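You operate a simulated robot arm through the tools that you are given. There is no shell and no other tool.

You run a simulated robot arm. Do the job below in one go: nothing can be reset, and whatever is moved stays where it is left.

JOB
Put things in order on the far end of the left bench. At the end: the pink cup from the far end of the left bench stands where the white token (marked "D") stood; the blue vase stands where the black drain plug stood; the white token from the far end of the left bench stands where the blue vase stood; the black drain plug is on the orange coaster; whatever was shut is shut again. Leave all else as you found it, and nothing knocked over.

The check looks at the end state, three seconds after you hand in, the way a careful person would. Anything else that was tipped, shoved, dropped, spilled or broken makes it a failure.

ROBOT AND FRAMES
A 6-joint arm with a two-finger parallel gripper, fixed in place. Base frame: the origin is on the floor under the middle of its stand, x ahead of it, y to its left, z up; the work surface is at about z = 0.8. Readings come in m, degrees, newtons and seconds.
With the tool pointing down near the work surface it reaches from about 0.26 to 0.68 m from the base axis. Its first joint turns from -66.0 to 66.0 degrees. Payload 2.9 kg.
The TCP is the grasp point between the finger pads, 0.03 m short of the fingertips. In the tool frame z runs along the fingers and y along their closing line. Largest opening 0.11 m; finger width 0.02, thickness 0.01; the body of the gripper, 0.048 by 0.112 m, starts 0.055 m behind the TCP.
Orientation is that of the tool frame in the base frame, as a unit quaternion [x, y, z, w]. With the fingers straight down and closing along the base's y, the tool's x points along the base's -x, its y along +y and its z along -z.

CONTROLS
- The arm moves only by the tool step_arm. Its argument "rows" is a list of rows, each a list of 3 entries, a list of its own where there are three numbers: the turn, a rotation vector about the tool's x, y, z in degrees, then the shift along the tool's x, y, z in m, then the finger opening in m, from 0 to 0.11. In form: [[[rx, ry, rz], [dx, dy, dz], fingers], ...]. A call has 1 to 20 rows; each row shifts and turns the commanded pose from where the row before left it, along the tool's axes as they then stand. A row lasts 0.2 s, in which the tool goes at most 0.05 m and 8.6 degrees; a call with a longer step from one row to the next is refused whole, and so is a gripper value outside its range. A pose out of reach is approached as far as the arm can. The call stops where the force on the tool passes 40 N (or 10 N more than at its start, if that is more) or the arm is blocked; 0.2 s more then pass. The fingers move at their own pace (about 0.108 m/s each) and stop on an object; they squeeze with about 33 N. The grip force told is the motor's: it shows also when the fingers shut on nothing. Time passes only in rows, and 0.2 s behind the last, so rows that do not move let the fingers close. It gives the time, the measured TCP pose, the force on the tool (base axes), the opening and the grip force at its end, in the units of the frame above (readings bear some noise), with the torque about the TCP (base axes, N m) and any sound that the robot's microphone picked up.
- Cameras (640 x 400 px; columns grow to the right, rows downward): "scene" is fixed at [0.0742, 0.4308, 1.3841]; the picture's right is [-0.77, -0.64, 0.00], its down [-0.35, 0.42, -0.84] and it looks along [0.53, -0.65, -0.55] (base axes); focal length 346 px, centre (320, 200). "wrist" rides on the gripper at [0.072, 0.017, -0.103] in the tool frame; the picture's right is [-0.23, 0.97, 0.00], its down [-0.76, -0.18, -0.62] and it looks along [-0.61, -0.14, 0.78] (tool axes); focal length 222 px, centre (320, 200). There is no depth. A picture from a camera that has moved, and an enlarged one, comes with that camera's place and axes in the base frame and with its lens.
- get_image(camera): a new picture of that camera. The clock stands still meanwhile.
- zoom(camera, box): a new picture of the part [left, top, right, bottom] of that camera's present view, enlarged. The clock stands still meanwhile.
- sign_off(): hands the job in; it is judged then, once.

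Places have to be worked out from the pictures, the camera data and where the tool is seen. Open the gripper and draw the arm clear of the work before you hand the job in, unless the task says otherwise.

The tools are called after "Request:" as a command line: name --argument value ..., lists and objects as JSON in quotes. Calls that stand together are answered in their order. step_arm: Moves the arm, as the interface text tells. Its arguments: {"type":"object","properties":{"rows":{"type":"array"}},"required":["rows"]} The other tools are called the same way: get_image (camera) takes a picture; zoom (camera, box) takes an enlarged picture of a part of a camera's view; sign_off () hands the job in.

At the start:

```text
time: 0.0
tool_pos: [0.5077, 0.0377, 1.1061]
tool_rot: [0.0, 1.0, 0.0, 0.0]
wrist_force: [0.3, 0.1, -0.4]
wrist_torque: [0.02, 0.0, -0.01]
width: 0.1098
grasp_force: 0.1
```

scene: 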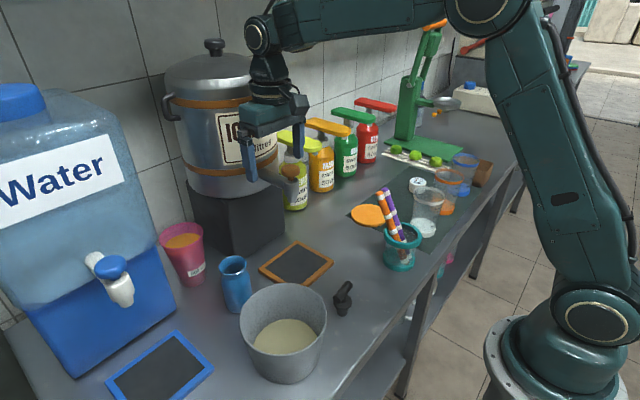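
wrist: 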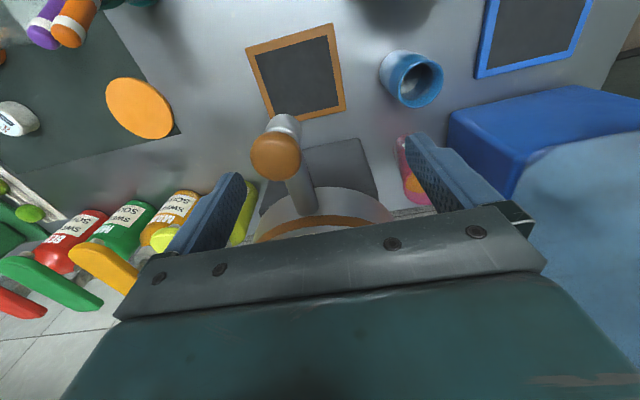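

I'll start by taking a close look at the scene from both cameras before moving anything.

Request:
zoom --camera "scene" --box '[340, 130, 500, 280]'

Request:
zoom --camera "scene" --box '[140, 200, 380, 390]'

Request:
zoom --camera "scene" --box '[360, 0, 640, 180]'

Request:
zoom --camera "wrist" --box '[0, 0, 320, 200]'

Request:
zoom --camera "wrist" --box '[320, 0, 640, 200]'

```text
2.67 times, centred on (420, 205) of scene
camera zoom: at [0.0742, 0.4308, 1.3841], right [-0.77, -0.64, 0.0], down [-0.35, 0.42, -0.84], along [0.53, -0.65, -0.55], focal length 921 px, centre (53, 187)
```

zoom: 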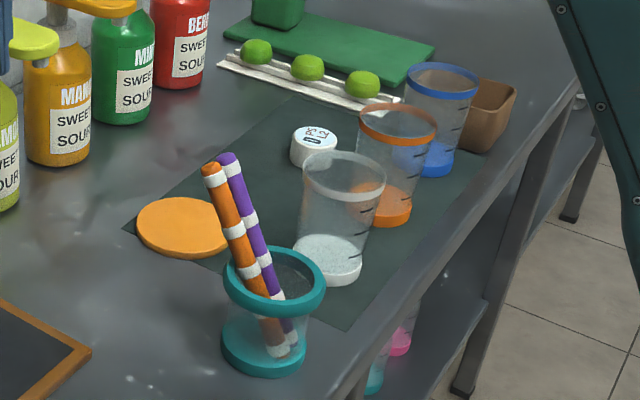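

```text
2.11 times, centred on (260, 295) of scene
camera zoom: at [0.0742, 0.4308, 1.3841], right [-0.77, -0.64, 0.0], down [-0.35, 0.42, -0.84], along [0.53, -0.65, -0.55], focal length 727 px, centre (446, 0)
```

zoom: 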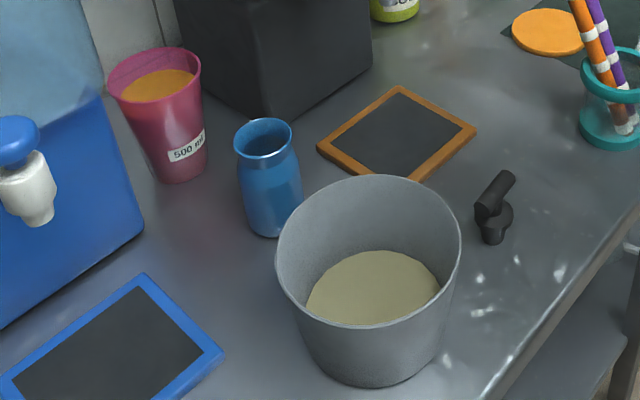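

```text
2.22 times, centred on (500, 90) of scene
camera zoom: at [0.0742, 0.4308, 1.3841], right [-0.77, -0.64, 0.0], down [-0.35, 0.42, -0.84], along [0.53, -0.65, -0.55], focal length 768 px, centre (-80, 444)
```

zoom: 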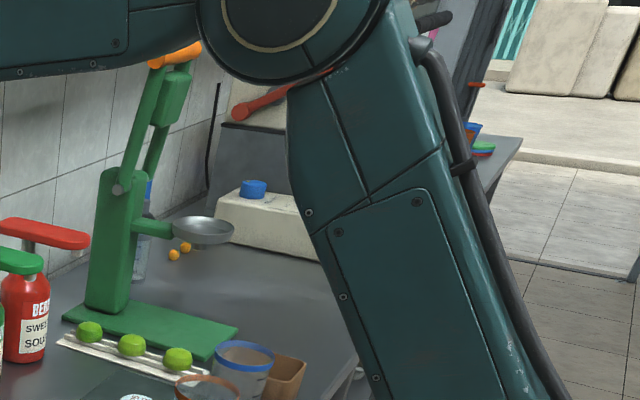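

```text
2.00 times, centred on (160, 100) of wrist
camera zoom: at [0.4334, 0.0553, 1.2097], right [0.23, 0.97, 0.0], down [0.76, -0.18, 0.62], along [0.61, -0.14, -0.78], focal length 444 px, centre (640, 400)
```

zoom: 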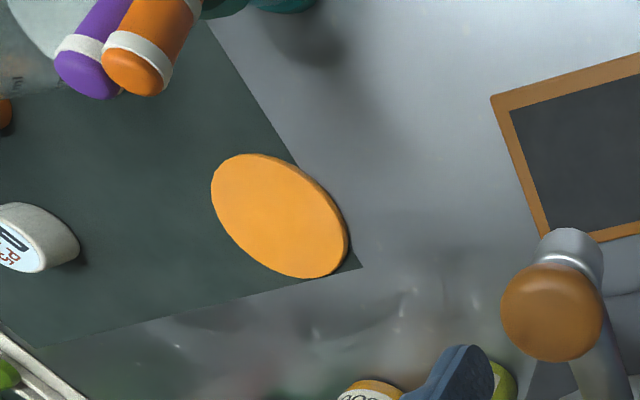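

```text
2.00 times, centred on (480, 100) of wrist
camera zoom: at [0.4334, 0.0553, 1.2097], right [0.23, 0.97, 0.0], down [0.76, -0.18, 0.62], along [0.61, -0.14, -0.78], focal length 444 px, centre (0, 400)
```

zoom: 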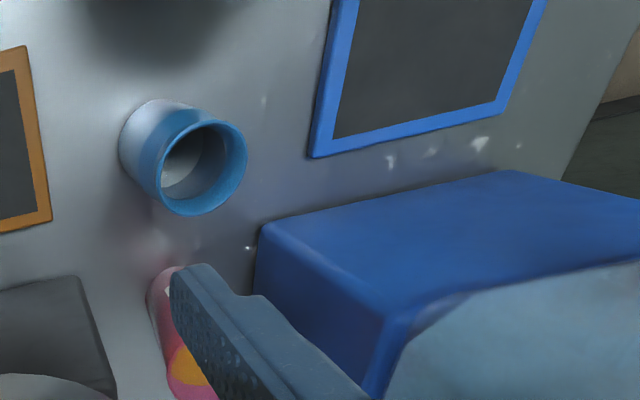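

I see the pink cup, blue vase, black plug and orange coaster; the white puck near the measuring cups may be the token. I'll zoom in further to confirm the letter and look for any other white tokens or pink cups.

Request:
zoom --camera "scene" --box '[400, 170, 440, 195]'

Request:
zoom --camera "wrist" --box '[0, 80, 80, 130]'

Request:
zoom --camera "scene" --box '[240, 60, 400, 210]'

Request:
zoom --camera "scene" --box '[150, 220, 250, 320]'

Request:
zoom --camera "scene" --box '[320, 260, 380, 330]'

Request:
zoom --camera "scene" --box '[400, 220, 520, 320]'

```text
16.00 times, centred on (420, 182) of scene
camera zoom: at [0.0742, 0.4308, 1.3841], right [-0.77, -0.64, 0.0], down [-0.35, 0.42, -0.84], along [0.53, -0.65, -0.55], focal length 5528 px, centre (-1280, 480)
```

zoom: 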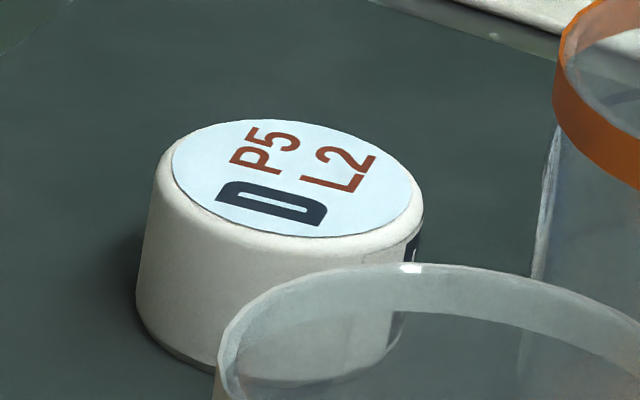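

```text
8.00 times, centred on (40, 105) of wrist
camera zoom: at [0.4334, 0.0553, 1.2097], right [0.23, 0.97, 0.0], down [0.76, -0.18, 0.62], along [0.61, -0.14, -0.78], focal length 1777 px, centre (2560, 960)
```

zoom: 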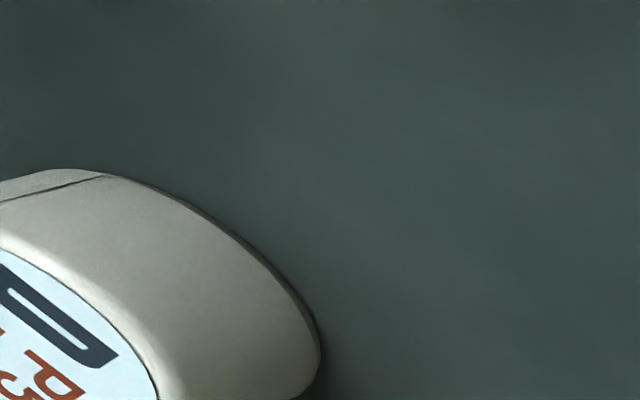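

```text
2.67 times, centred on (320, 135) of scene
camera zoom: at [0.0742, 0.4308, 1.3841], right [-0.77, -0.64, 0.0], down [-0.35, 0.42, -0.84], along [0.53, -0.65, -0.55], focal length 921 px, centre (320, 373)
```

zoom: 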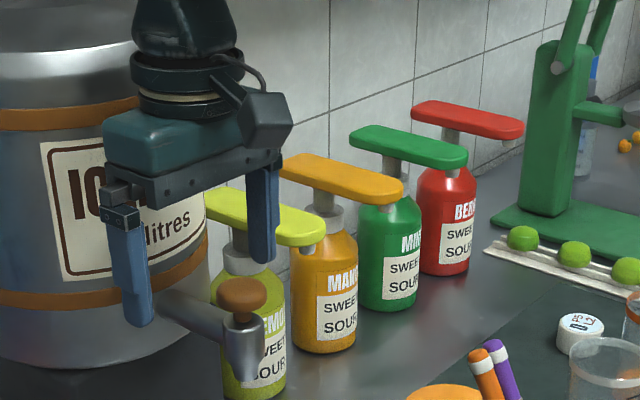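

```text
4.00 times, centred on (200, 270) of scene
camera zoom: at [0.0742, 0.4308, 1.3841], right [-0.77, -0.64, 0.0], down [-0.35, 0.42, -0.84], along [0.53, -0.65, -0.55], focal length 1382 px, centre (800, -80)
```

zoom: 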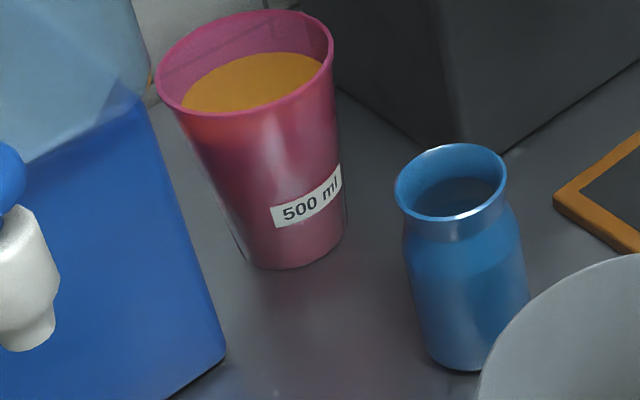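

```text
5.71 times, centred on (350, 295) of scene
camera zoom: at [0.0742, 0.4308, 1.3841], right [-0.77, -0.64, 0.0], down [-0.35, 0.42, -0.84], along [0.53, -0.65, -0.55], focal length 1974 px, centre (149, -343)
```

zoom: 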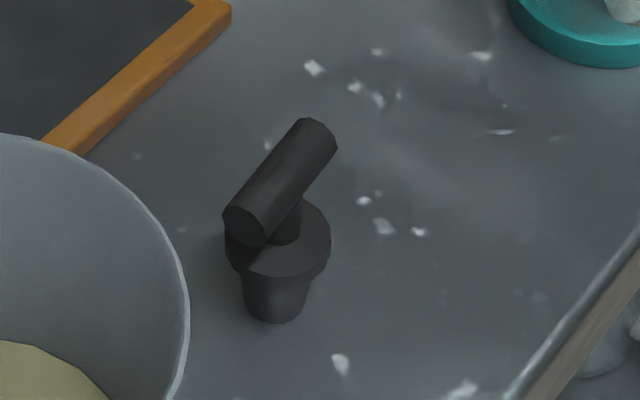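

```text
4.00 times, centred on (460, 270) of scene
camera zoom: at [0.0742, 0.4308, 1.3841], right [-0.77, -0.64, 0.0], down [-0.35, 0.42, -0.84], along [0.53, -0.65, -0.55], focal length 1382 px, centre (-240, -80)
```

zoom: 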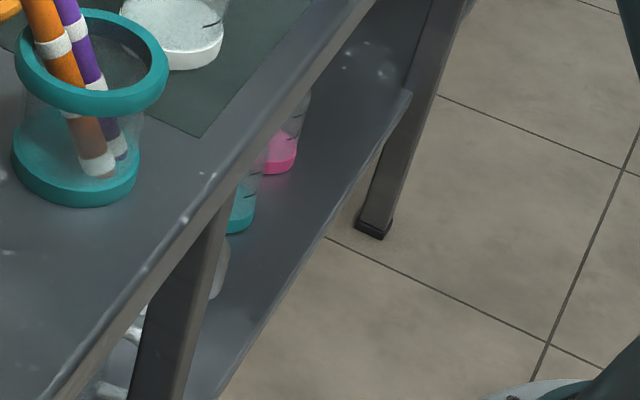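

The token is confirmed ("D P5 L2"). The urn tap's knob sits just below the gripper at about (0.50, 0.00, 1.06), so I'll lift first and then draw back to look over the plug at roughly (0.34, 0.04).

Request:
step_arm --rows '[[[0, 0, 0], [0, 0, -0.03], 0.11], [[0, 0, 0], [0, 0, -0.03], 0.11], [[0, 0, 0], [0.04, 0, 0], 0.11], [[0, 0, 0], [0.04, 0, 0], 0.11], [[0, 0, 0], [0.04, 0, 0], 0.11], [[0, 0, 0], [0.03, 0, 0], 0.11], [[0, 0, 0], [0, 0, 0], 0.11]]'

Request:
get_image --camera "wrist"

Request:
get_image --camera "scene"

```text
time: 1.6
tool_pos: [0.3583, 0.0384, 1.1684]
tool_rot: [0.0, 1.0, 0.001, 0.0]
wrist_force: [-0.3, -0.5, 0.5]
wrist_torque: [0.0, 0.03, 0.01]
width: 0.1103
grasp_force: 0.1
```

```text
taken
camera wrist: at [0.2856, 0.056, 1.2709], right [0.23, 0.97, 0.0], down [0.76, -0.18, 0.62], along [0.61, -0.14, -0.78], focal length 222 px, centre (320, 200)
```

wrist: 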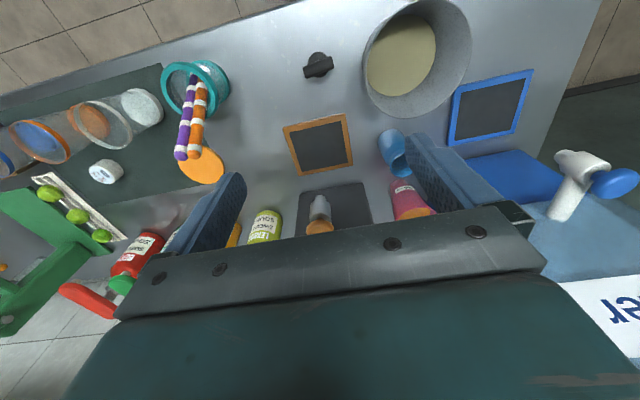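

```text
taken
```

scene: 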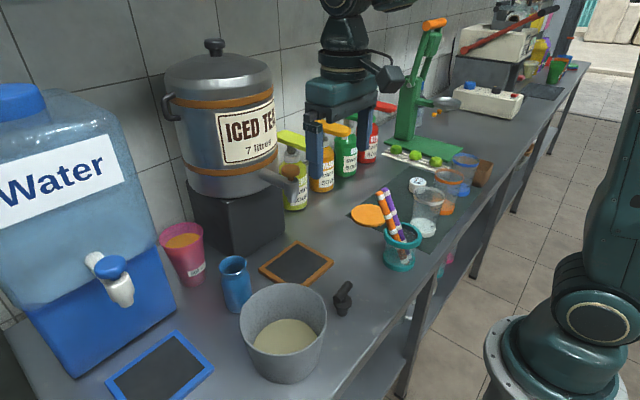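

The wrist camera now sees most of the bench. I'll zoom into several parts of it to locate the objects precisely.

Request:
zoom --camera "wrist" --box '[280, 30, 360, 80]'

Request:
zoom --camera "wrist" --box '[360, 100, 520, 200]'

Request:
zoom --camera "wrist" --box '[80, 120, 240, 220]'

Request:
zoom --camera "wrist" --box '[240, 90, 440, 240]'

Request:
zoom --camera "scene" --box '[420, 0, 600, 120]'

Request:
zoom --camera "wrist" --box '[0, 40, 240, 190]'

```text
8.00 times, centred on (320, 55) of wrist
camera zoom: at [0.2856, 0.056, 1.2709], right [0.23, 0.97, 0.0], down [0.76, -0.18, 0.62], along [0.61, -0.14, -0.78], focal length 1777 px, centre (320, 1360)
```

zoom: 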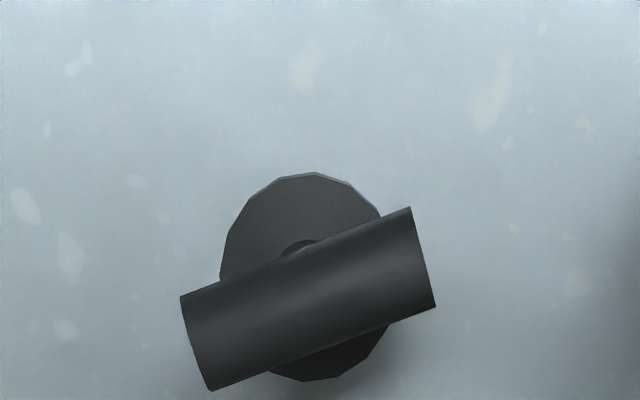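

```text
4.00 times, centred on (440, 150) of wrist
camera zoom: at [0.2856, 0.056, 1.2709], right [0.23, 0.97, 0.0], down [0.76, -0.18, 0.62], along [0.61, -0.14, -0.78], focal length 888 px, centre (-160, 400)
```

zoom: 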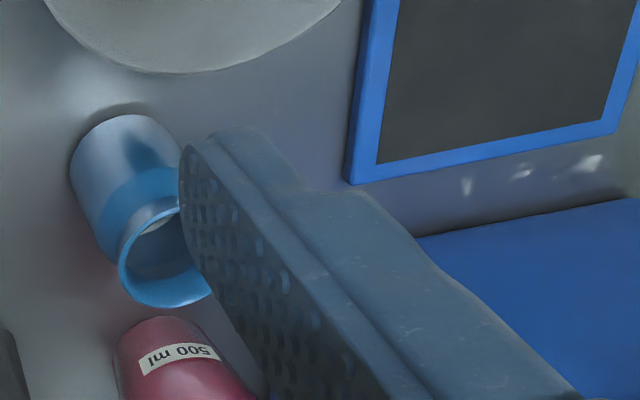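

```text
4.00 times, centred on (160, 170) of wrist
camera zoom: at [0.2856, 0.056, 1.2709], right [0.23, 0.97, 0.0], down [0.76, -0.18, 0.62], along [0.61, -0.14, -0.78], focal length 888 px, centre (960, 320)
```

zoom: 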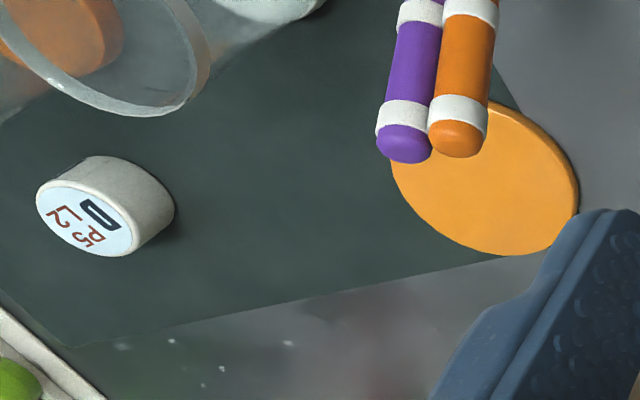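

```text
2.67 times, centred on (340, 165) of wrist
camera zoom: at [0.2856, 0.056, 1.2709], right [0.23, 0.97, 0.0], down [0.76, -0.18, 0.62], along [0.61, -0.14, -0.78], focal length 592 px, centre (267, 293)
```

zoom: 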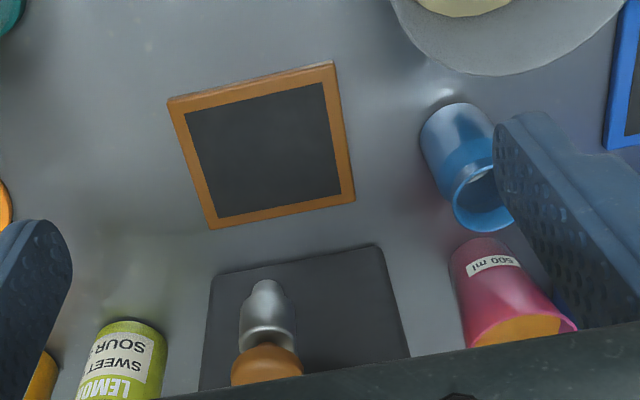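

```text
3.33 times, centred on (510, 60) of scene
camera zoom: at [0.0741, 0.4308, 1.3841], right [-0.77, -0.64, 0.0], down [-0.35, 0.42, -0.84], along [0.53, -0.65, -0.55], focal length 1152 px, centre (-313, 667)
```

zoom: 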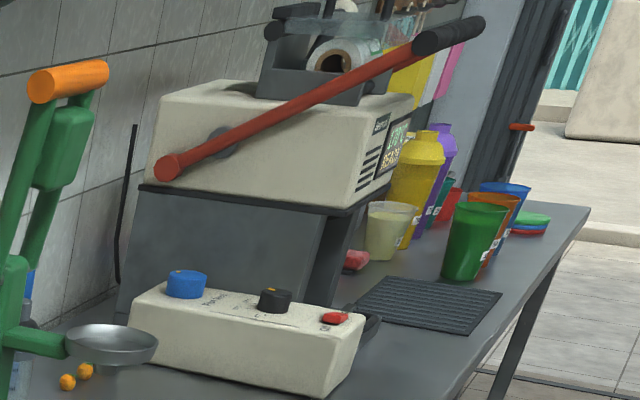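

```text
2.67 times, centred on (120, 115) of wrist
camera zoom: at [0.2856, 0.056, 1.2709], right [0.23, 0.97, 0.0], down [0.76, -0.18, 0.62], along [0.61, -0.14, -0.78], focal length 592 px, centre (853, 427)
```

zoom: 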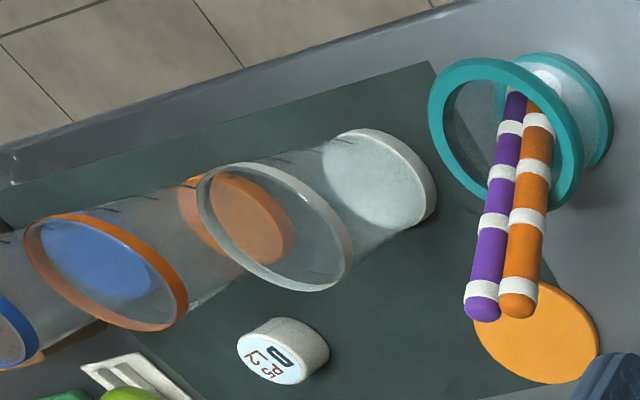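

The plug's centre works out at about (0.3415, 0.040), with its crossbar roughly 5 cm long, lying about 5° off the base's y at z≈0.855. I'll move above it, turn the tool to line up, and lower partway with the fingers part open because the bucket rim is close by.

Request:
step_arm --rows '[[[0, 0, 0], [0.017, 0.002, 0], 0.078], [[0, 0, -5], [0, 0, 0], 0.078], [[0, 0, 0], [0, 0, 0.04], 0.078], [[0, 0, 0], [0, 0, 0.04], 0.078], [[0, 0, 0], [0, 0, 0.04], 0.078], [[0, 0, 0], [0, 0, 0.04], 0.078], [[0, 0, 0], [0, 0, 0.04], 0.078], [[0, 0, 0], [0, 0, 0], 0.078], [[0, 0, 0], [0, 0, 0], 0.078]]'

Request:
get_image --camera "wrist"

Request:
get_image --camera "scene"

```text
time: 3.6
tool_pos: [0.339, 0.0414, 0.9651]
tool_rot: [-0.043, 0.999, 0.0, 0.0]
wrist_force: [-0.3, 0.1, 0.2]
wrist_torque: [0.0, -0.02, 0.02]
width: 0.078
grasp_force: 0.1
```

```text
taken
camera wrist: at [0.2645, 0.0519, 1.0684], right [0.14, 0.99, 0.0], down [0.77, -0.11, 0.62], along [0.62, -0.09, -0.78], focal length 222 px, centre (320, 200)
```

wrist: 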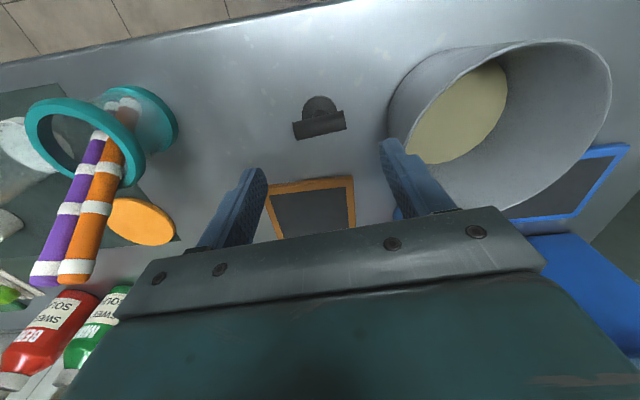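

```text
taken
```

scene: 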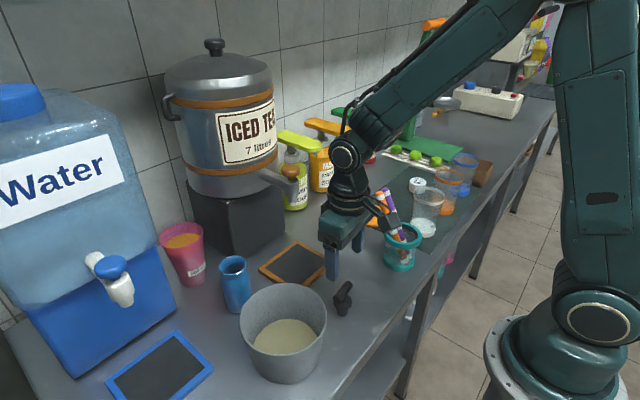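

The gripper is above the plug, but in this view the plug sits behind the fingers' line of sight. I'll zoom to refine its position before lowering.

Request:
zoom --camera "wrist" --box '[270, 80, 370, 150]'

Request:
zoom --camera "scene" --box '[300, 220, 380, 330]'

```text
5.71 times, centred on (320, 115) of wrist
camera zoom: at [0.2645, 0.0519, 1.0684], right [0.14, 0.99, 0.0], down [0.77, -0.11, 0.62], along [0.62, -0.09, -0.78], focal length 1269 px, centre (320, 686)
```

zoom: 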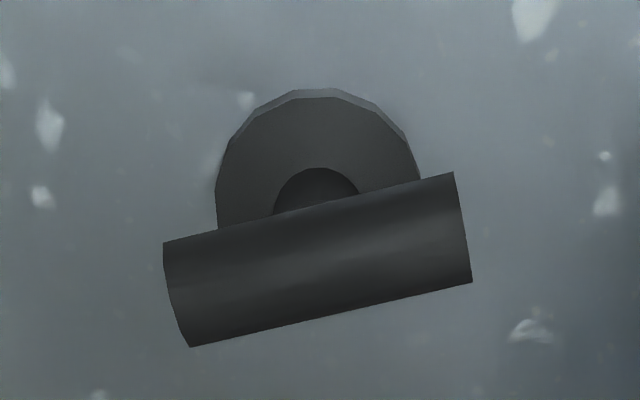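

```text
3.64 times, centred on (340, 275) of scene
camera zoom: at [0.0742, 0.4308, 1.3841], right [-0.77, -0.64, 0.0], down [-0.35, 0.42, -0.84], along [0.53, -0.65, -0.55], focal length 1256 px, centre (247, -73)
```

zoom: 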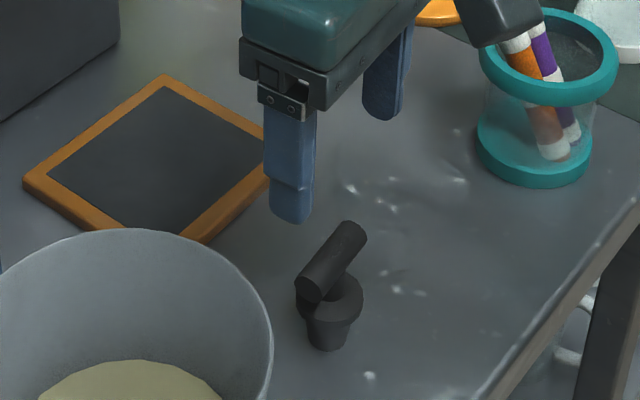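

The crossbar centre solves to (0.341, 0.0405, 0.857), aligned with the fingers. I'll lower straight down around it and check before closing.

Request:
step_arm --rows '[[[0, 0, 0], [-0.0021, -0.0011, 0.03], 0.078], [[0, 0, 0], [0, 0, 0.03], 0.078], [[0, 0, 0], [0, 0, 0.025], 0.078], [[0, 0, 0], [0, 0, 0.025], 0.078], [[0, 0, 0], [0, 0, 0], 0.078]]'

Request:
get_image --camera "wrist"

Request:
zoom --camera "scene" --box '[300, 220, 380, 330]'

```text
time: 4.8
tool_pos: [0.3417, 0.0362, 0.8572]
tool_rot: [-0.044, 0.999, 0.0, 0.0]
wrist_force: [0.3, 0.1, 0.2]
wrist_torque: [0.02, 0.0, 0.05]
width: 0.0781
grasp_force: 0.1
```

```text
taken
camera wrist: at [0.2669, 0.048, 0.9596], right [0.14, 0.99, 0.0], down [0.77, -0.11, 0.62], along [0.62, -0.09, -0.78], focal length 222 px, centre (320, 200)
```

wrist: 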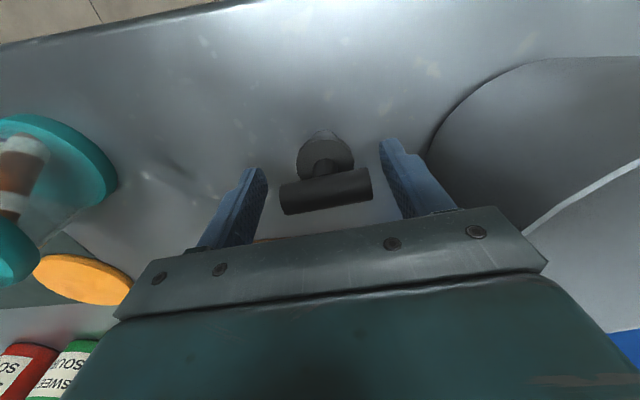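

```text
3.64 times, centred on (340, 275) of scene
camera zoom: at [0.0742, 0.4308, 1.3841], right [-0.77, -0.64, 0.0], down [-0.35, 0.42, -0.84], along [0.53, -0.65, -0.55], focal length 1256 px, centre (247, -73)
```

zoom: 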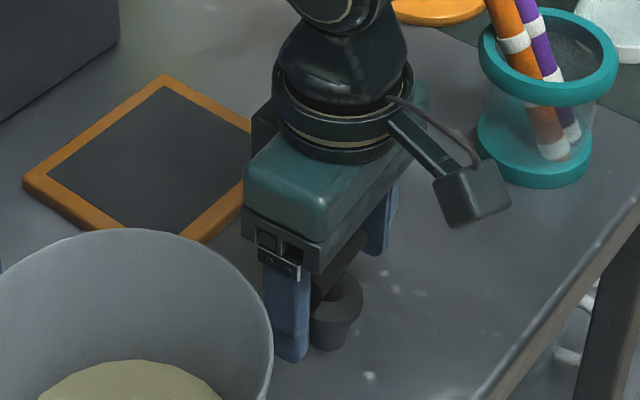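

The crossbar sits between the pads, but the tool reads about 3 mm too far toward -y. I'll correct that, close the fingers on the bar, and lift a little to test the grip.

Request:
step_arm --rows '[[[0, 0, 0], [0, 0.0035, 0], 0.078], [[0, 0, 0], [0, 0, 0], 0.078], [[0, 0, 0], [0, 0, 0], 0.03], [[0, 0, 0], [0, 0, 0], 0.03], [[0, 0, 0], [0, 0, 0], 0.03]]'

Request:
get_image --camera "wrist"

```text
time: 6.0
tool_pos: [0.3406, 0.0411, 0.8573]
tool_rot: [-0.044, 0.999, -0.001, 0.0]
wrist_force: [-0.1, -1.5, 1.3]
wrist_torque: [-0.04, 0.01, 0.0]
width: 0.0642
grasp_force: 33.0
```

```text
taken
camera wrist: at [0.267, 0.052, 0.9595], right [0.14, 0.99, 0.0], down [0.77, -0.11, 0.62], along [0.62, -0.09, -0.78], focal length 222 px, centre (320, 200)
```

wrist: 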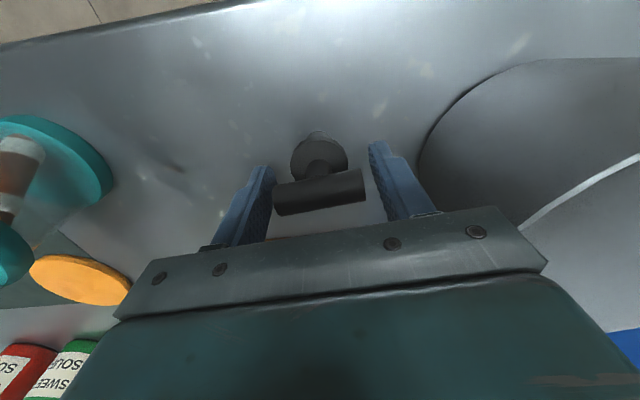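

The fingers stopped at 0.064 m with 33 N, a bit wider than I judged the bar. I'll zoom in to see what they are resting on.

Request:
zoom --camera "wrist" --box '[220, 120, 420, 245]'

Request:
zoom --camera "scene" --box '[320, 250, 380, 330]'

```text
3.20 times, centred on (320, 182) of wrist
camera zoom: at [0.267, 0.052, 0.9595], right [0.14, 0.99, 0.0], down [0.77, -0.11, 0.62], along [0.62, -0.09, -0.78], focal length 711 px, centre (320, 256)
```

zoom: 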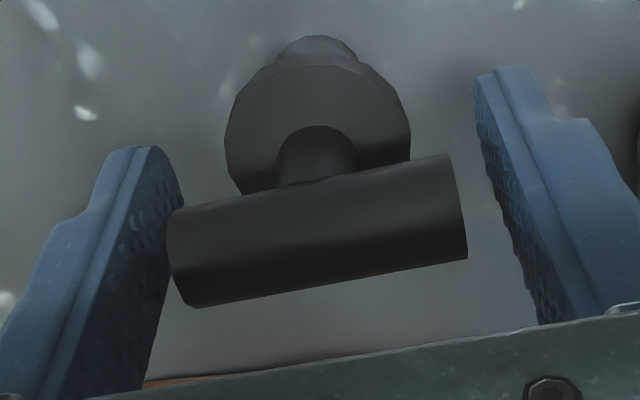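

```text
5.00 times, centred on (350, 290) of scene
camera zoom: at [0.0742, 0.4307, 1.3841], right [-0.77, -0.64, 0.0], down [-0.35, 0.42, -0.84], along [0.53, -0.65, -0.55], focal length 1728 px, centre (170, -250)
```

zoom: 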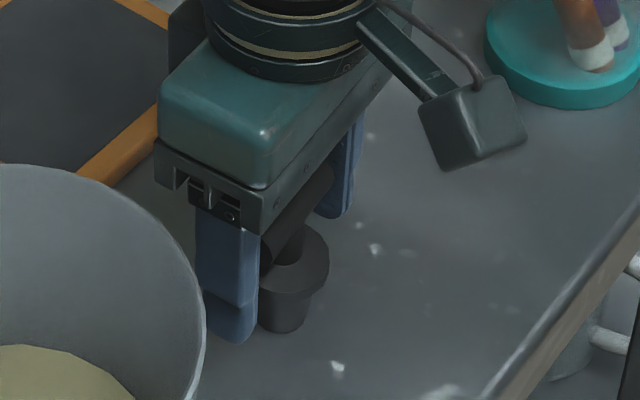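

There still seems to be a gap on the pads, so I'll hold still with a close command for a few rows and see if the width changes.

Request:
step_arm --rows '[[[0, 0, 0], [0, 0, 0], 0.02], [[0, 0, 0], [0, 0, 0], 0.02], [[0, 0, 0], [0, 0, 0], 0.02]]'

Request:
zoom --camera "wrist" --box '[220, 120, 420, 245]'

```text
time: 6.8
tool_pos: [0.342, 0.0403, 0.8557]
tool_rot: [-0.044, 0.999, 0.0, 0.0]
wrist_force: [-0.1, -0.4, 0.5]
wrist_torque: [-0.01, 0.0, 0.02]
width: 0.064
grasp_force: 33.0
```

```text
3.20 times, centred on (320, 182) of wrist
camera zoom: at [0.2669, 0.052, 0.9595], right [0.14, 0.99, 0.0], down [0.77, -0.11, 0.62], along [0.62, -0.09, -0.78], focal length 711 px, centre (320, 256)
```

zoom: 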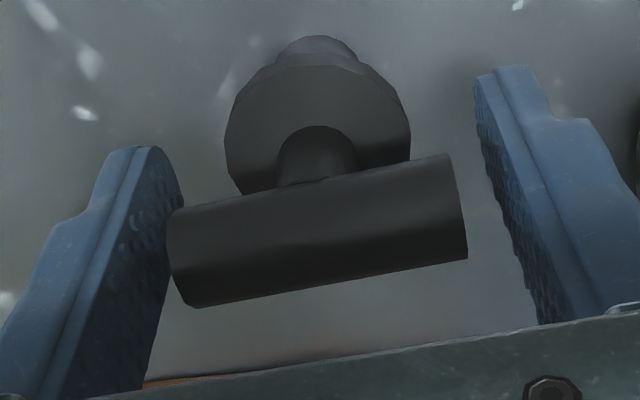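

The fingers appear to bear on the rounded ends of the bar, which would let the plug swing. I'll open, raise, turn the tool 90° so the fingers close across the bar instead, with the fingertips kept above the flange.

Request:
step_arm --rows '[[[0, 0, 0], [0, 0, 0], 0.085], [[0, 0, 0], [0, 0, 0], 0.085], [[0, 0, 0], [0, 0, -0.03], 0.085], [[0, 0, 0], [0, 0, -0.04], 0.085], [[0, 0, -8.2], [0, 0, 0], 0.07], [[0, 0, -8.2], [0, 0, 0], 0.07], [[0, 0, -8.2], [0, 0, 0], 0.07], [[0, 0, -8.2], [0, 0, 0], 0.07], [[0, 0, -8.2], [0, 0, 0], 0.07], [[0, 0, -8.2], [0, 0, 0], 0.07], [[0, 0, -8.2], [0, 0, 0], 0.07], [[0, 0, -8.2], [0, 0, 0], 0.07], [[0, 0, -8.2], [0, 0, 0], 0.07], [[0, 0, -8.2], [0, 0, 0], 0.07], [[0, 0, -8.0], [0, 0, 0], 0.07], [[0, 0, 0], [0, 0, 0], 0.07], [[0, 0, 0], [0, 0, 0], 0.07]]'

Request:
get_image --camera "wrist"

Request:
get_image --camera "scene"

```text
time: 10.4
tool_pos: [0.3406, 0.0421, 0.9277]
tool_rot: [0.737, -0.676, 0.0, 0.0]
wrist_force: [0.2, 0.3, 0.6]
wrist_torque: [-0.01, 0.0, 0.0]
width: 0.0702
grasp_force: 0.2
```

```text
taken
camera wrist: at [0.3301, -0.0309, 1.0301], right [-0.99, 0.14, 0.0], down [0.11, 0.77, 0.62], along [0.09, 0.62, -0.78], focal length 222 px, centre (320, 200)
```

wrist: 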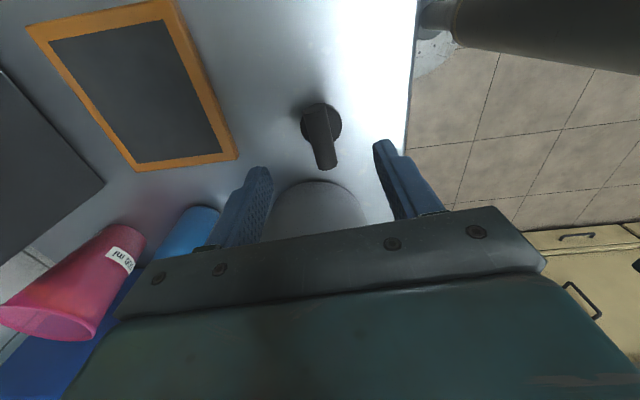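

```text
taken
```

scene: 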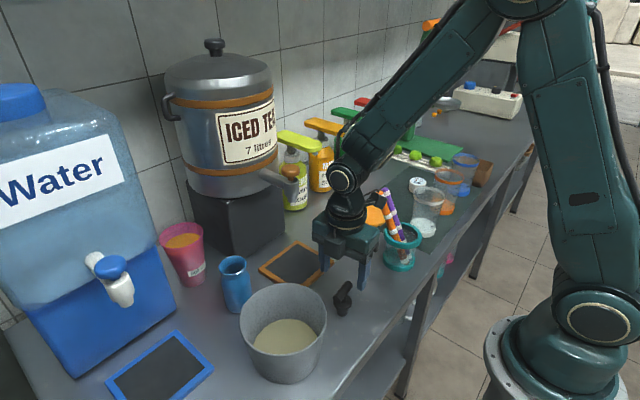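

The plug is still standing where it was. I'll zoom to place the crossbar relative to the turned gripper.

Request:
zoom --camera "wrist" --box '[280, 90, 370, 180]'

```text
4.44 times, centred on (325, 135) of wrist
camera zoom: at [0.3301, -0.0309, 1.0301], right [-0.99, 0.14, 0.0], down [0.11, 0.77, 0.62], along [0.09, 0.62, -0.78], focal length 987 px, centre (298, 489)
```

zoom: 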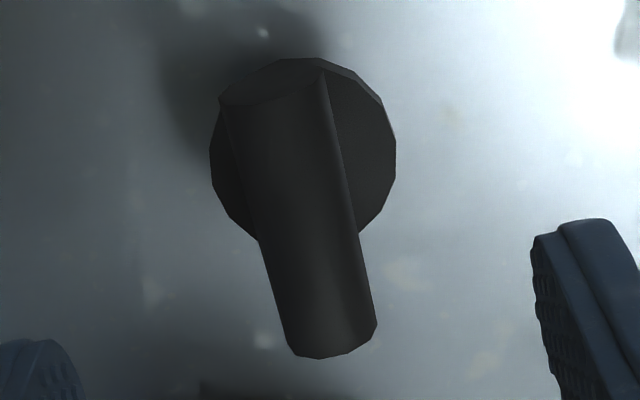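

The bar centre is at about (0.340, 0.0405), directly under the tool. I'll lower to z≈0.862 so the fingertips stay just above the flange.

Request:
step_arm --rows '[[[0, 0, 0], [0.0016, 0, 0.025], 0.06], [[0, 0, 0], [0, 0, 0.025], 0.06], [[0, 0, 0], [0, 0, 0.0157], 0.06], [[0, 0, 0], [0, 0, 0], 0.06]]'

Request:
zoom --camera "wrist" --box '[220, 100, 420, 225]'

Request:
zoom --camera "scene" --box '[310, 240, 380, 330]'

```text
time: 11.4
tool_pos: [0.3421, 0.04, 0.8622]
tool_rot: [0.737, -0.675, 0.0, -0.001]
wrist_force: [-1.1, -0.1, 1.5]
wrist_torque: [0.02, -0.02, -0.03]
width: 0.0601
grasp_force: 0.1
```

```text
3.20 times, centred on (320, 162) of wrist
camera zoom: at [0.3308, -0.0324, 0.9644], right [-0.99, 0.14, 0.0], down [0.11, 0.77, 0.62], along [0.09, 0.62, -0.78], focal length 711 px, centre (320, 320)
```

zoom: 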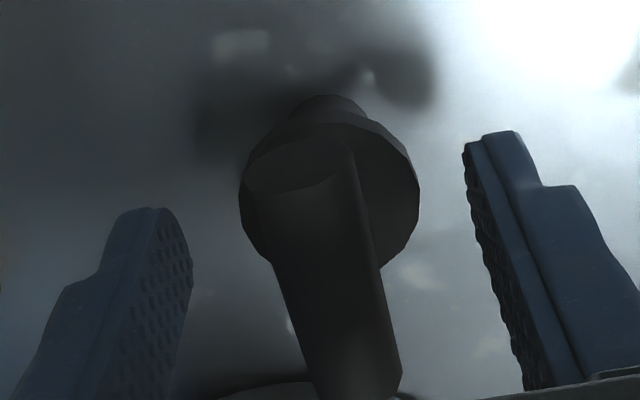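

```text
4.44 times, centred on (345, 285) of scene
camera zoom: at [0.0742, 0.4308, 1.3841], right [-0.77, -0.64, 0.0], down [-0.35, 0.42, -0.84], along [0.53, -0.65, -0.55], focal length 1536 px, centre (209, -178)
```

zoom: 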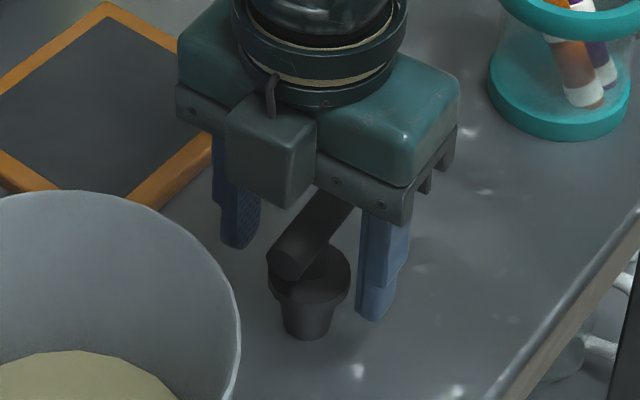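

The crossbar is between the pads and the fingertips are above the flange. Closing on it now.

Request:
step_arm --rows '[[[0, 0, 0], [0, 0, 0], 0.005], [[0, 0, 0], [0, 0, 0], 0.005], [[0, 0, 0], [0, 0, 0], 0.005], [[0, 0, 0], [0, 0, 0], 0.005]]'

Request:
zoom --camera "wrist" --box '[220, 100, 420, 225]'

Request:
zoom --camera "scene" --box '[310, 240, 380, 330]'

```text
time: 12.4
tool_pos: [0.3418, 0.0398, 0.8609]
tool_rot: [0.737, -0.676, 0.0, 0.0]
wrist_force: [0.1, 0.3, 0.4]
wrist_torque: [0.01, 0.01, 0.0]
width: 0.0366
grasp_force: 33.0
```

```text
3.20 times, centred on (320, 162) of wrist
camera zoom: at [0.3308, -0.0324, 0.9646], right [-0.99, 0.14, 0.0], down [0.11, 0.77, 0.62], along [0.09, 0.62, -0.78], focal length 711 px, centre (320, 320)
```

zoom: 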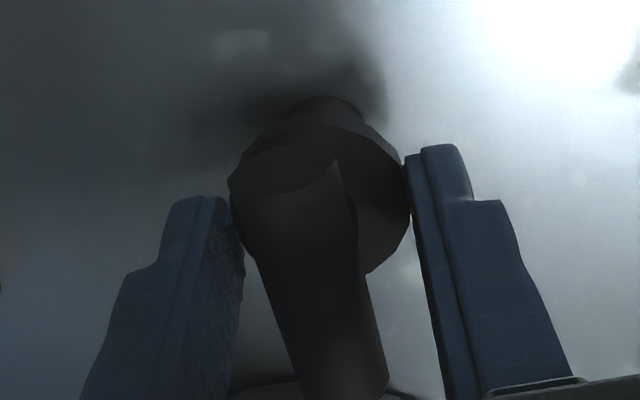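

```text
4.44 times, centred on (345, 285) of scene
camera zoom: at [0.0742, 0.4308, 1.3841], right [-0.77, -0.64, 0.0], down [-0.35, 0.42, -0.84], along [0.53, -0.65, -0.55], focal length 1536 px, centre (209, -178)
```

zoom: 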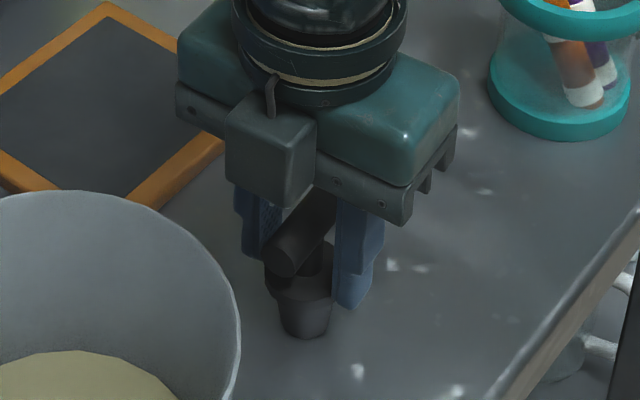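

The 0.0366 m width matches the flange, so the fingertips caught its rim rather than the bar. I'll open, rise about 12 mm so the tips clear the flange, and close on the bar itself.

Request:
step_arm --rows '[[[0, 0, 0], [0, 0, 0], 0.06], [[0, 0, 0], [0, 0, 0], 0.06], [[0, 0, 0], [0, 0, -0.012], 0.06], [[0, 0, 0], [0, 0, 0], 0.06], [[0, 0, 0], [0, 0, 0], 0.005], [[0, 0, 0], [0, 0, 0], 0.005], [[0, 0, 0], [0, 0, 0], 0.005], [[0, 0, 0], [0, 0, 0], 0.005]]'

Request:
zoom --camera "wrist" --box '[220, 100, 420, 225]'

Request:
zoom --camera "scene" --box '[310, 240, 380, 330]'

```text
time: 14.2
tool_pos: [0.3416, 0.0399, 0.8743]
tool_rot: [0.738, -0.675, 0.0, 0.0]
wrist_force: [-0.2, 0.2, -0.6]
wrist_torque: [0.05, 0.03, 0.01]
width: 0.0164
grasp_force: 32.4
```

```text
3.20 times, centred on (320, 162) of wrist
camera zoom: at [0.33, -0.0323, 0.977], right [-0.99, 0.14, 0.0], down [0.11, 0.77, 0.62], along [0.09, 0.62, -0.78], focal length 711 px, centre (320, 320)
```

zoom: 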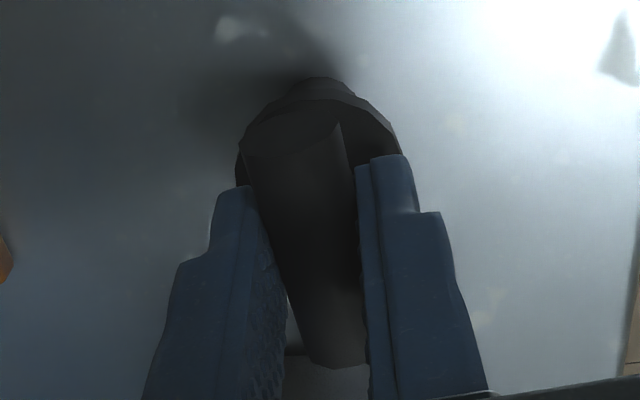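

```text
4.44 times, centred on (345, 285) of scene
camera zoom: at [0.0741, 0.4308, 1.3841], right [-0.77, -0.64, 0.0], down [-0.35, 0.42, -0.84], along [0.53, -0.65, -0.55], focal length 1536 px, centre (209, -178)
```

zoom: 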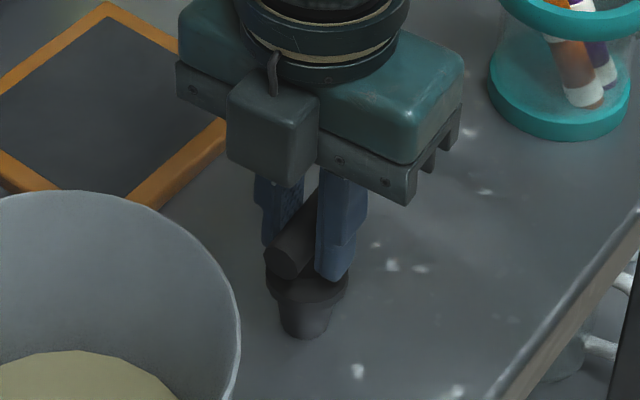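

The width of 0.0164 m is the bar's diameter, so this is a proper grip. I'll lift slowly and check that the plug comes up straight.

Request:
step_arm --rows '[[[0, 0, 0], [0, 0, -0.01], 0.005], [[0, 0, 0], [0, 0, -0.02], 0.005], [[0, 0, 0], [0, 0, -0.03], 0.005], [[0, 0, 0], [0, 0, -0.03], 0.005], [[0, 0, 0], [0, 0, 0], 0.005]]'

Request:
get_image --camera "scene"

Request:
get_image --camera "wrist"

```text
time: 15.4
tool_pos: [0.3406, 0.0388, 0.9634]
tool_rot: [0.738, -0.675, 0.0, 0.0]
wrist_force: [0.2, -0.6, -0.8]
wrist_torque: [0.0, -0.01, 0.0]
width: 0.0166
grasp_force: 32.8
```

```text
taken
```

scene: 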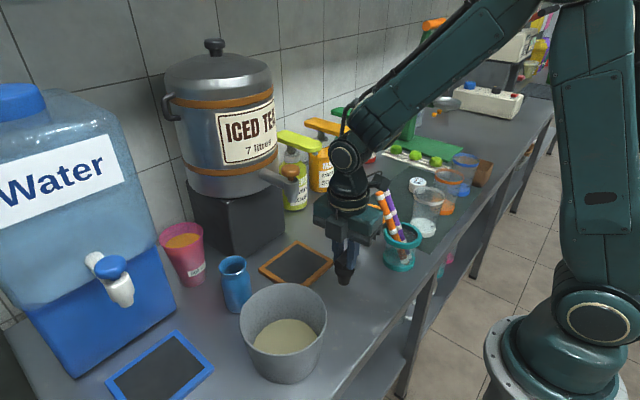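

```text
taken
camera wrist: at [0.3292, -0.0336, 1.0664], right [-0.99, 0.14, 0.0], down [0.11, 0.77, 0.62], along [0.09, 0.62, -0.78], focal length 222 px, centre (320, 200)
```

wrist: 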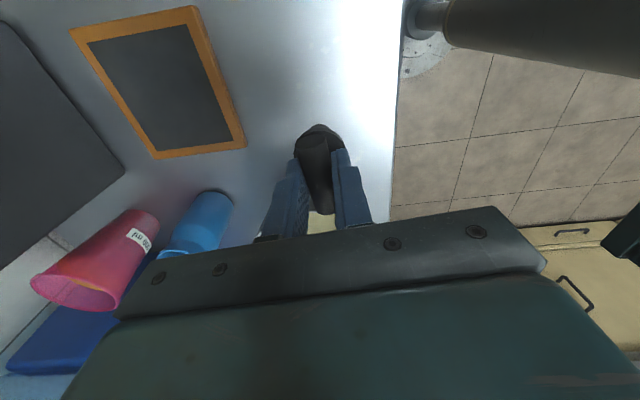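

The plug hangs straight in the grip. I'll raise to about z=1.12 and carry it over toward the coaster, staying high above the straw cup and short of the pump handles.

Request:
step_arm --rows '[[[0, 0, 0], [0, 0, -0.04], 0.005], [[0, 0, 0], [0, 0, -0.04], 0.005], [[0, 0, 0], [0, 0, -0.04], 0.005], [[0, 0, 0], [0, 0, -0.03], 0.005], [[0, 0, 0], [0.0399, 0.0035, 0], 0.005], [[0, 0, 0], [0.0399, 0.0035, 0], 0.005], [[0, 0, 0], [0.0399, 0.0035, 0], 0.005], [[0, 0, 0], [0.0399, 0.0035, 0], 0.005], [[0, 0, 0], [0.0399, 0.0035, 0], 0.005], [[0, 0, 0], [0.0399, 0.0035, 0], 0.005], [[0, 0, 0], [0.0399, 0.0035, 0], 0.005], [[0, 0, 0], [0.0399, 0.0035, 0], 0.005], [[0, 0, 0], [0.003, -0.034, 0], 0.005], [[0, 0, 0], [0.003, -0.034, 0], 0.005], [[0, 0, 0], [0.003, -0.034, 0], 0.005], [[0, 0, 0], [0.003, -0.034, 0], 0.005], [[0, 0, 0], [0, 0, 0], 0.005], [[0, 0, 0], [0, 0, 0], 0.005]]'

Request:
get_image --camera "scene"

Request:
get_image --camera "wrist"

```text
time: 19.2
tool_pos: [0.4799, -0.281, 1.1149]
tool_rot: [0.738, -0.675, 0.0, 0.0]
wrist_force: [0.7, 1.2, -0.7]
wrist_torque: [0.0, -0.01, 0.0]
width: 0.0166
grasp_force: 32.8
```

```text
taken
```

scene: 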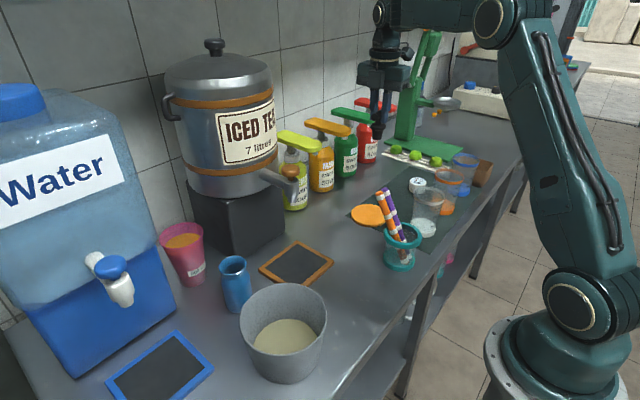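

```text
taken
camera wrist: at [0.4682, -0.3537, 1.2176], right [-0.99, 0.14, 0.0], down [0.11, 0.77, 0.62], along [0.09, 0.62, -0.78], focal length 222 px, centre (320, 200)
```

wrist: 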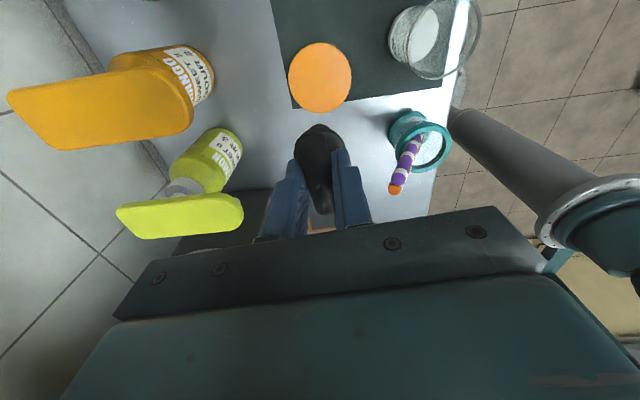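

The coaster centre comes out at about (0.480, -0.283), so the plug is right above it. I'll lower to z≈0.90 and check before setting it down.

Request:
step_arm --rows '[[[0, 0, 0], [0.002, 0, 0.04], 0.005], [[0, 0, 0], [0, 0, 0.04], 0.005], [[0, 0, 0], [0, 0, 0.04], 0.005], [[0, 0, 0], [0, 0, 0.04], 0.005], [[0, 0, 0], [0, 0, 0.03], 0.005], [[0, 0, 0], [0, 0, 0.02], 0.005], [[0, 0, 0], [0, 0, 0], 0.005]]'

Request:
get_image --camera "scene"

Request:
get_image --camera "wrist"

```text
time: 20.8
tool_pos: [0.4782, -0.2831, 0.9027]
tool_rot: [0.737, -0.676, -0.001, 0.0]
wrist_force: [0.2, 0.1, 0.2]
wrist_torque: [0.01, -0.02, -0.02]
width: 0.0166
grasp_force: 33.2
```

```text
taken
```

scene: 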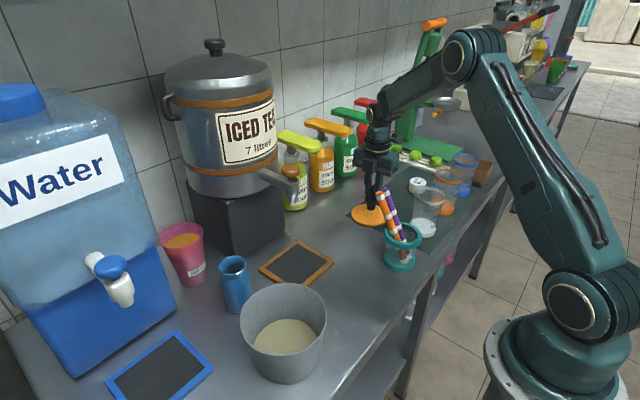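

```text
taken
camera wrist: at [0.4667, -0.3548, 1.006], right [-0.99, 0.14, 0.0], down [0.11, 0.77, 0.62], along [0.09, 0.62, -0.78], focal length 222 px, centre (320, 200)
```

wrist: 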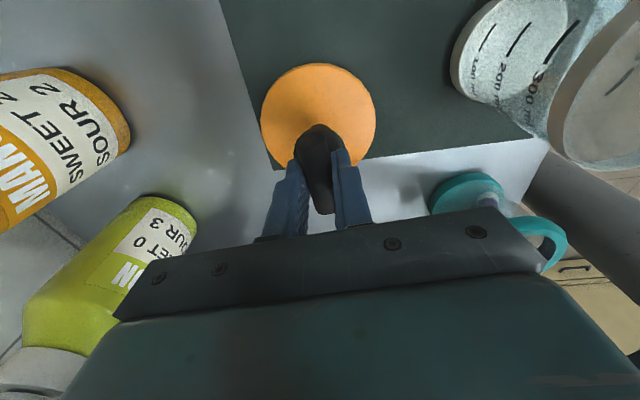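

The plug is over the coaster, a few mm off centre. I'll nudge it and lower in small steps, watching the vertical force for contact.

Request:
step_arm --rows '[[[0, 0, 0], [0.0035, 0.001, 0.008], 0.005], [[0, 0, 0], [0, 0, 0.006], 0.005], [[0, 0, 0], [0, 0, 0.003], 0.005], [[0, 0, 0], [0, 0, 0], 0.005]]'

Request:
zoom --camera "scene" --box '[330, 150, 430, 240]'

```text
time: 21.8
tool_pos: [0.4762, -0.2866, 0.8862]
tool_rot: [0.737, -0.676, 0.001, 0.0]
wrist_force: [-0.9, -0.5, 0.4]
wrist_torque: [-0.01, -0.01, -0.01]
width: 0.0167
grasp_force: 33.4
```

```text
4.44 times, centred on (380, 195) of scene
camera zoom: at [0.0742, 0.4307, 1.3841], right [-0.77, -0.64, 0.0], down [-0.35, 0.42, -0.84], along [0.53, -0.65, -0.55], focal length 1536 px, centre (53, 222)
```

zoom: 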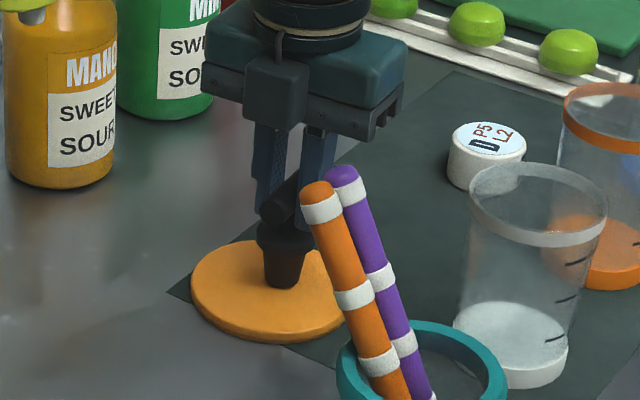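

It is just above the coaster; continuing down a few millimetres to feel contact.

Request:
step_arm --rows '[[[0, 0, 0], [0, 0, 0.002], 0.005], [[0, 0, 0], [0, 0, 0.0015], 0.005], [[0, 0, 0], [0, 0, 0], 0.005]]'

```text
time: 22.6
tool_pos: [0.4781, -0.2857, 0.883]
tool_rot: [0.737, -0.676, 0.001, 0.001]
wrist_force: [-0.1, 0.6, 10.7]
wrist_torque: [0.04, 0.08, -0.01]
width: 0.0164
grasp_force: 33.2
```

Contact at TCP z≈0.883 (10.7 N). I'll release here and check that the plug stands.

Request:
step_arm --rows '[[[0, 0, 0], [0, 0, -0.0005], 0.005], [[0, 0, 0], [0, 0, 0], 0.04], [[0, 0, 0], [0, 0, 0], 0.04], [[0, 0, 0], [0, 0, 0], 0.04]]'

Request:
zoom --camera "scene" --box '[330, 150, 430, 240]'

```text
time: 23.6
tool_pos: [0.4777, -0.2866, 0.8841]
tool_rot: [0.737, -0.676, 0.0, 0.0]
wrist_force: [-0.6, 0.1, -0.3]
wrist_torque: [-0.01, 0.03, 0.0]
width: 0.0399
grasp_force: 0.1
```

```text
4.44 times, centred on (380, 195) of scene
camera zoom: at [0.0742, 0.4308, 1.3841], right [-0.77, -0.64, 0.0], down [-0.35, 0.42, -0.84], along [0.53, -0.65, -0.55], focal length 1536 px, centre (53, 222)
```

zoom: 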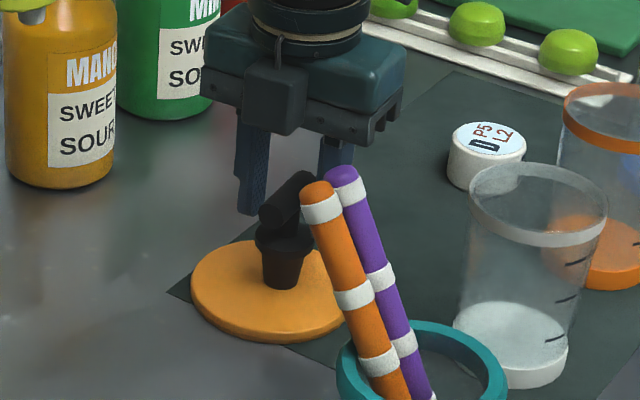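

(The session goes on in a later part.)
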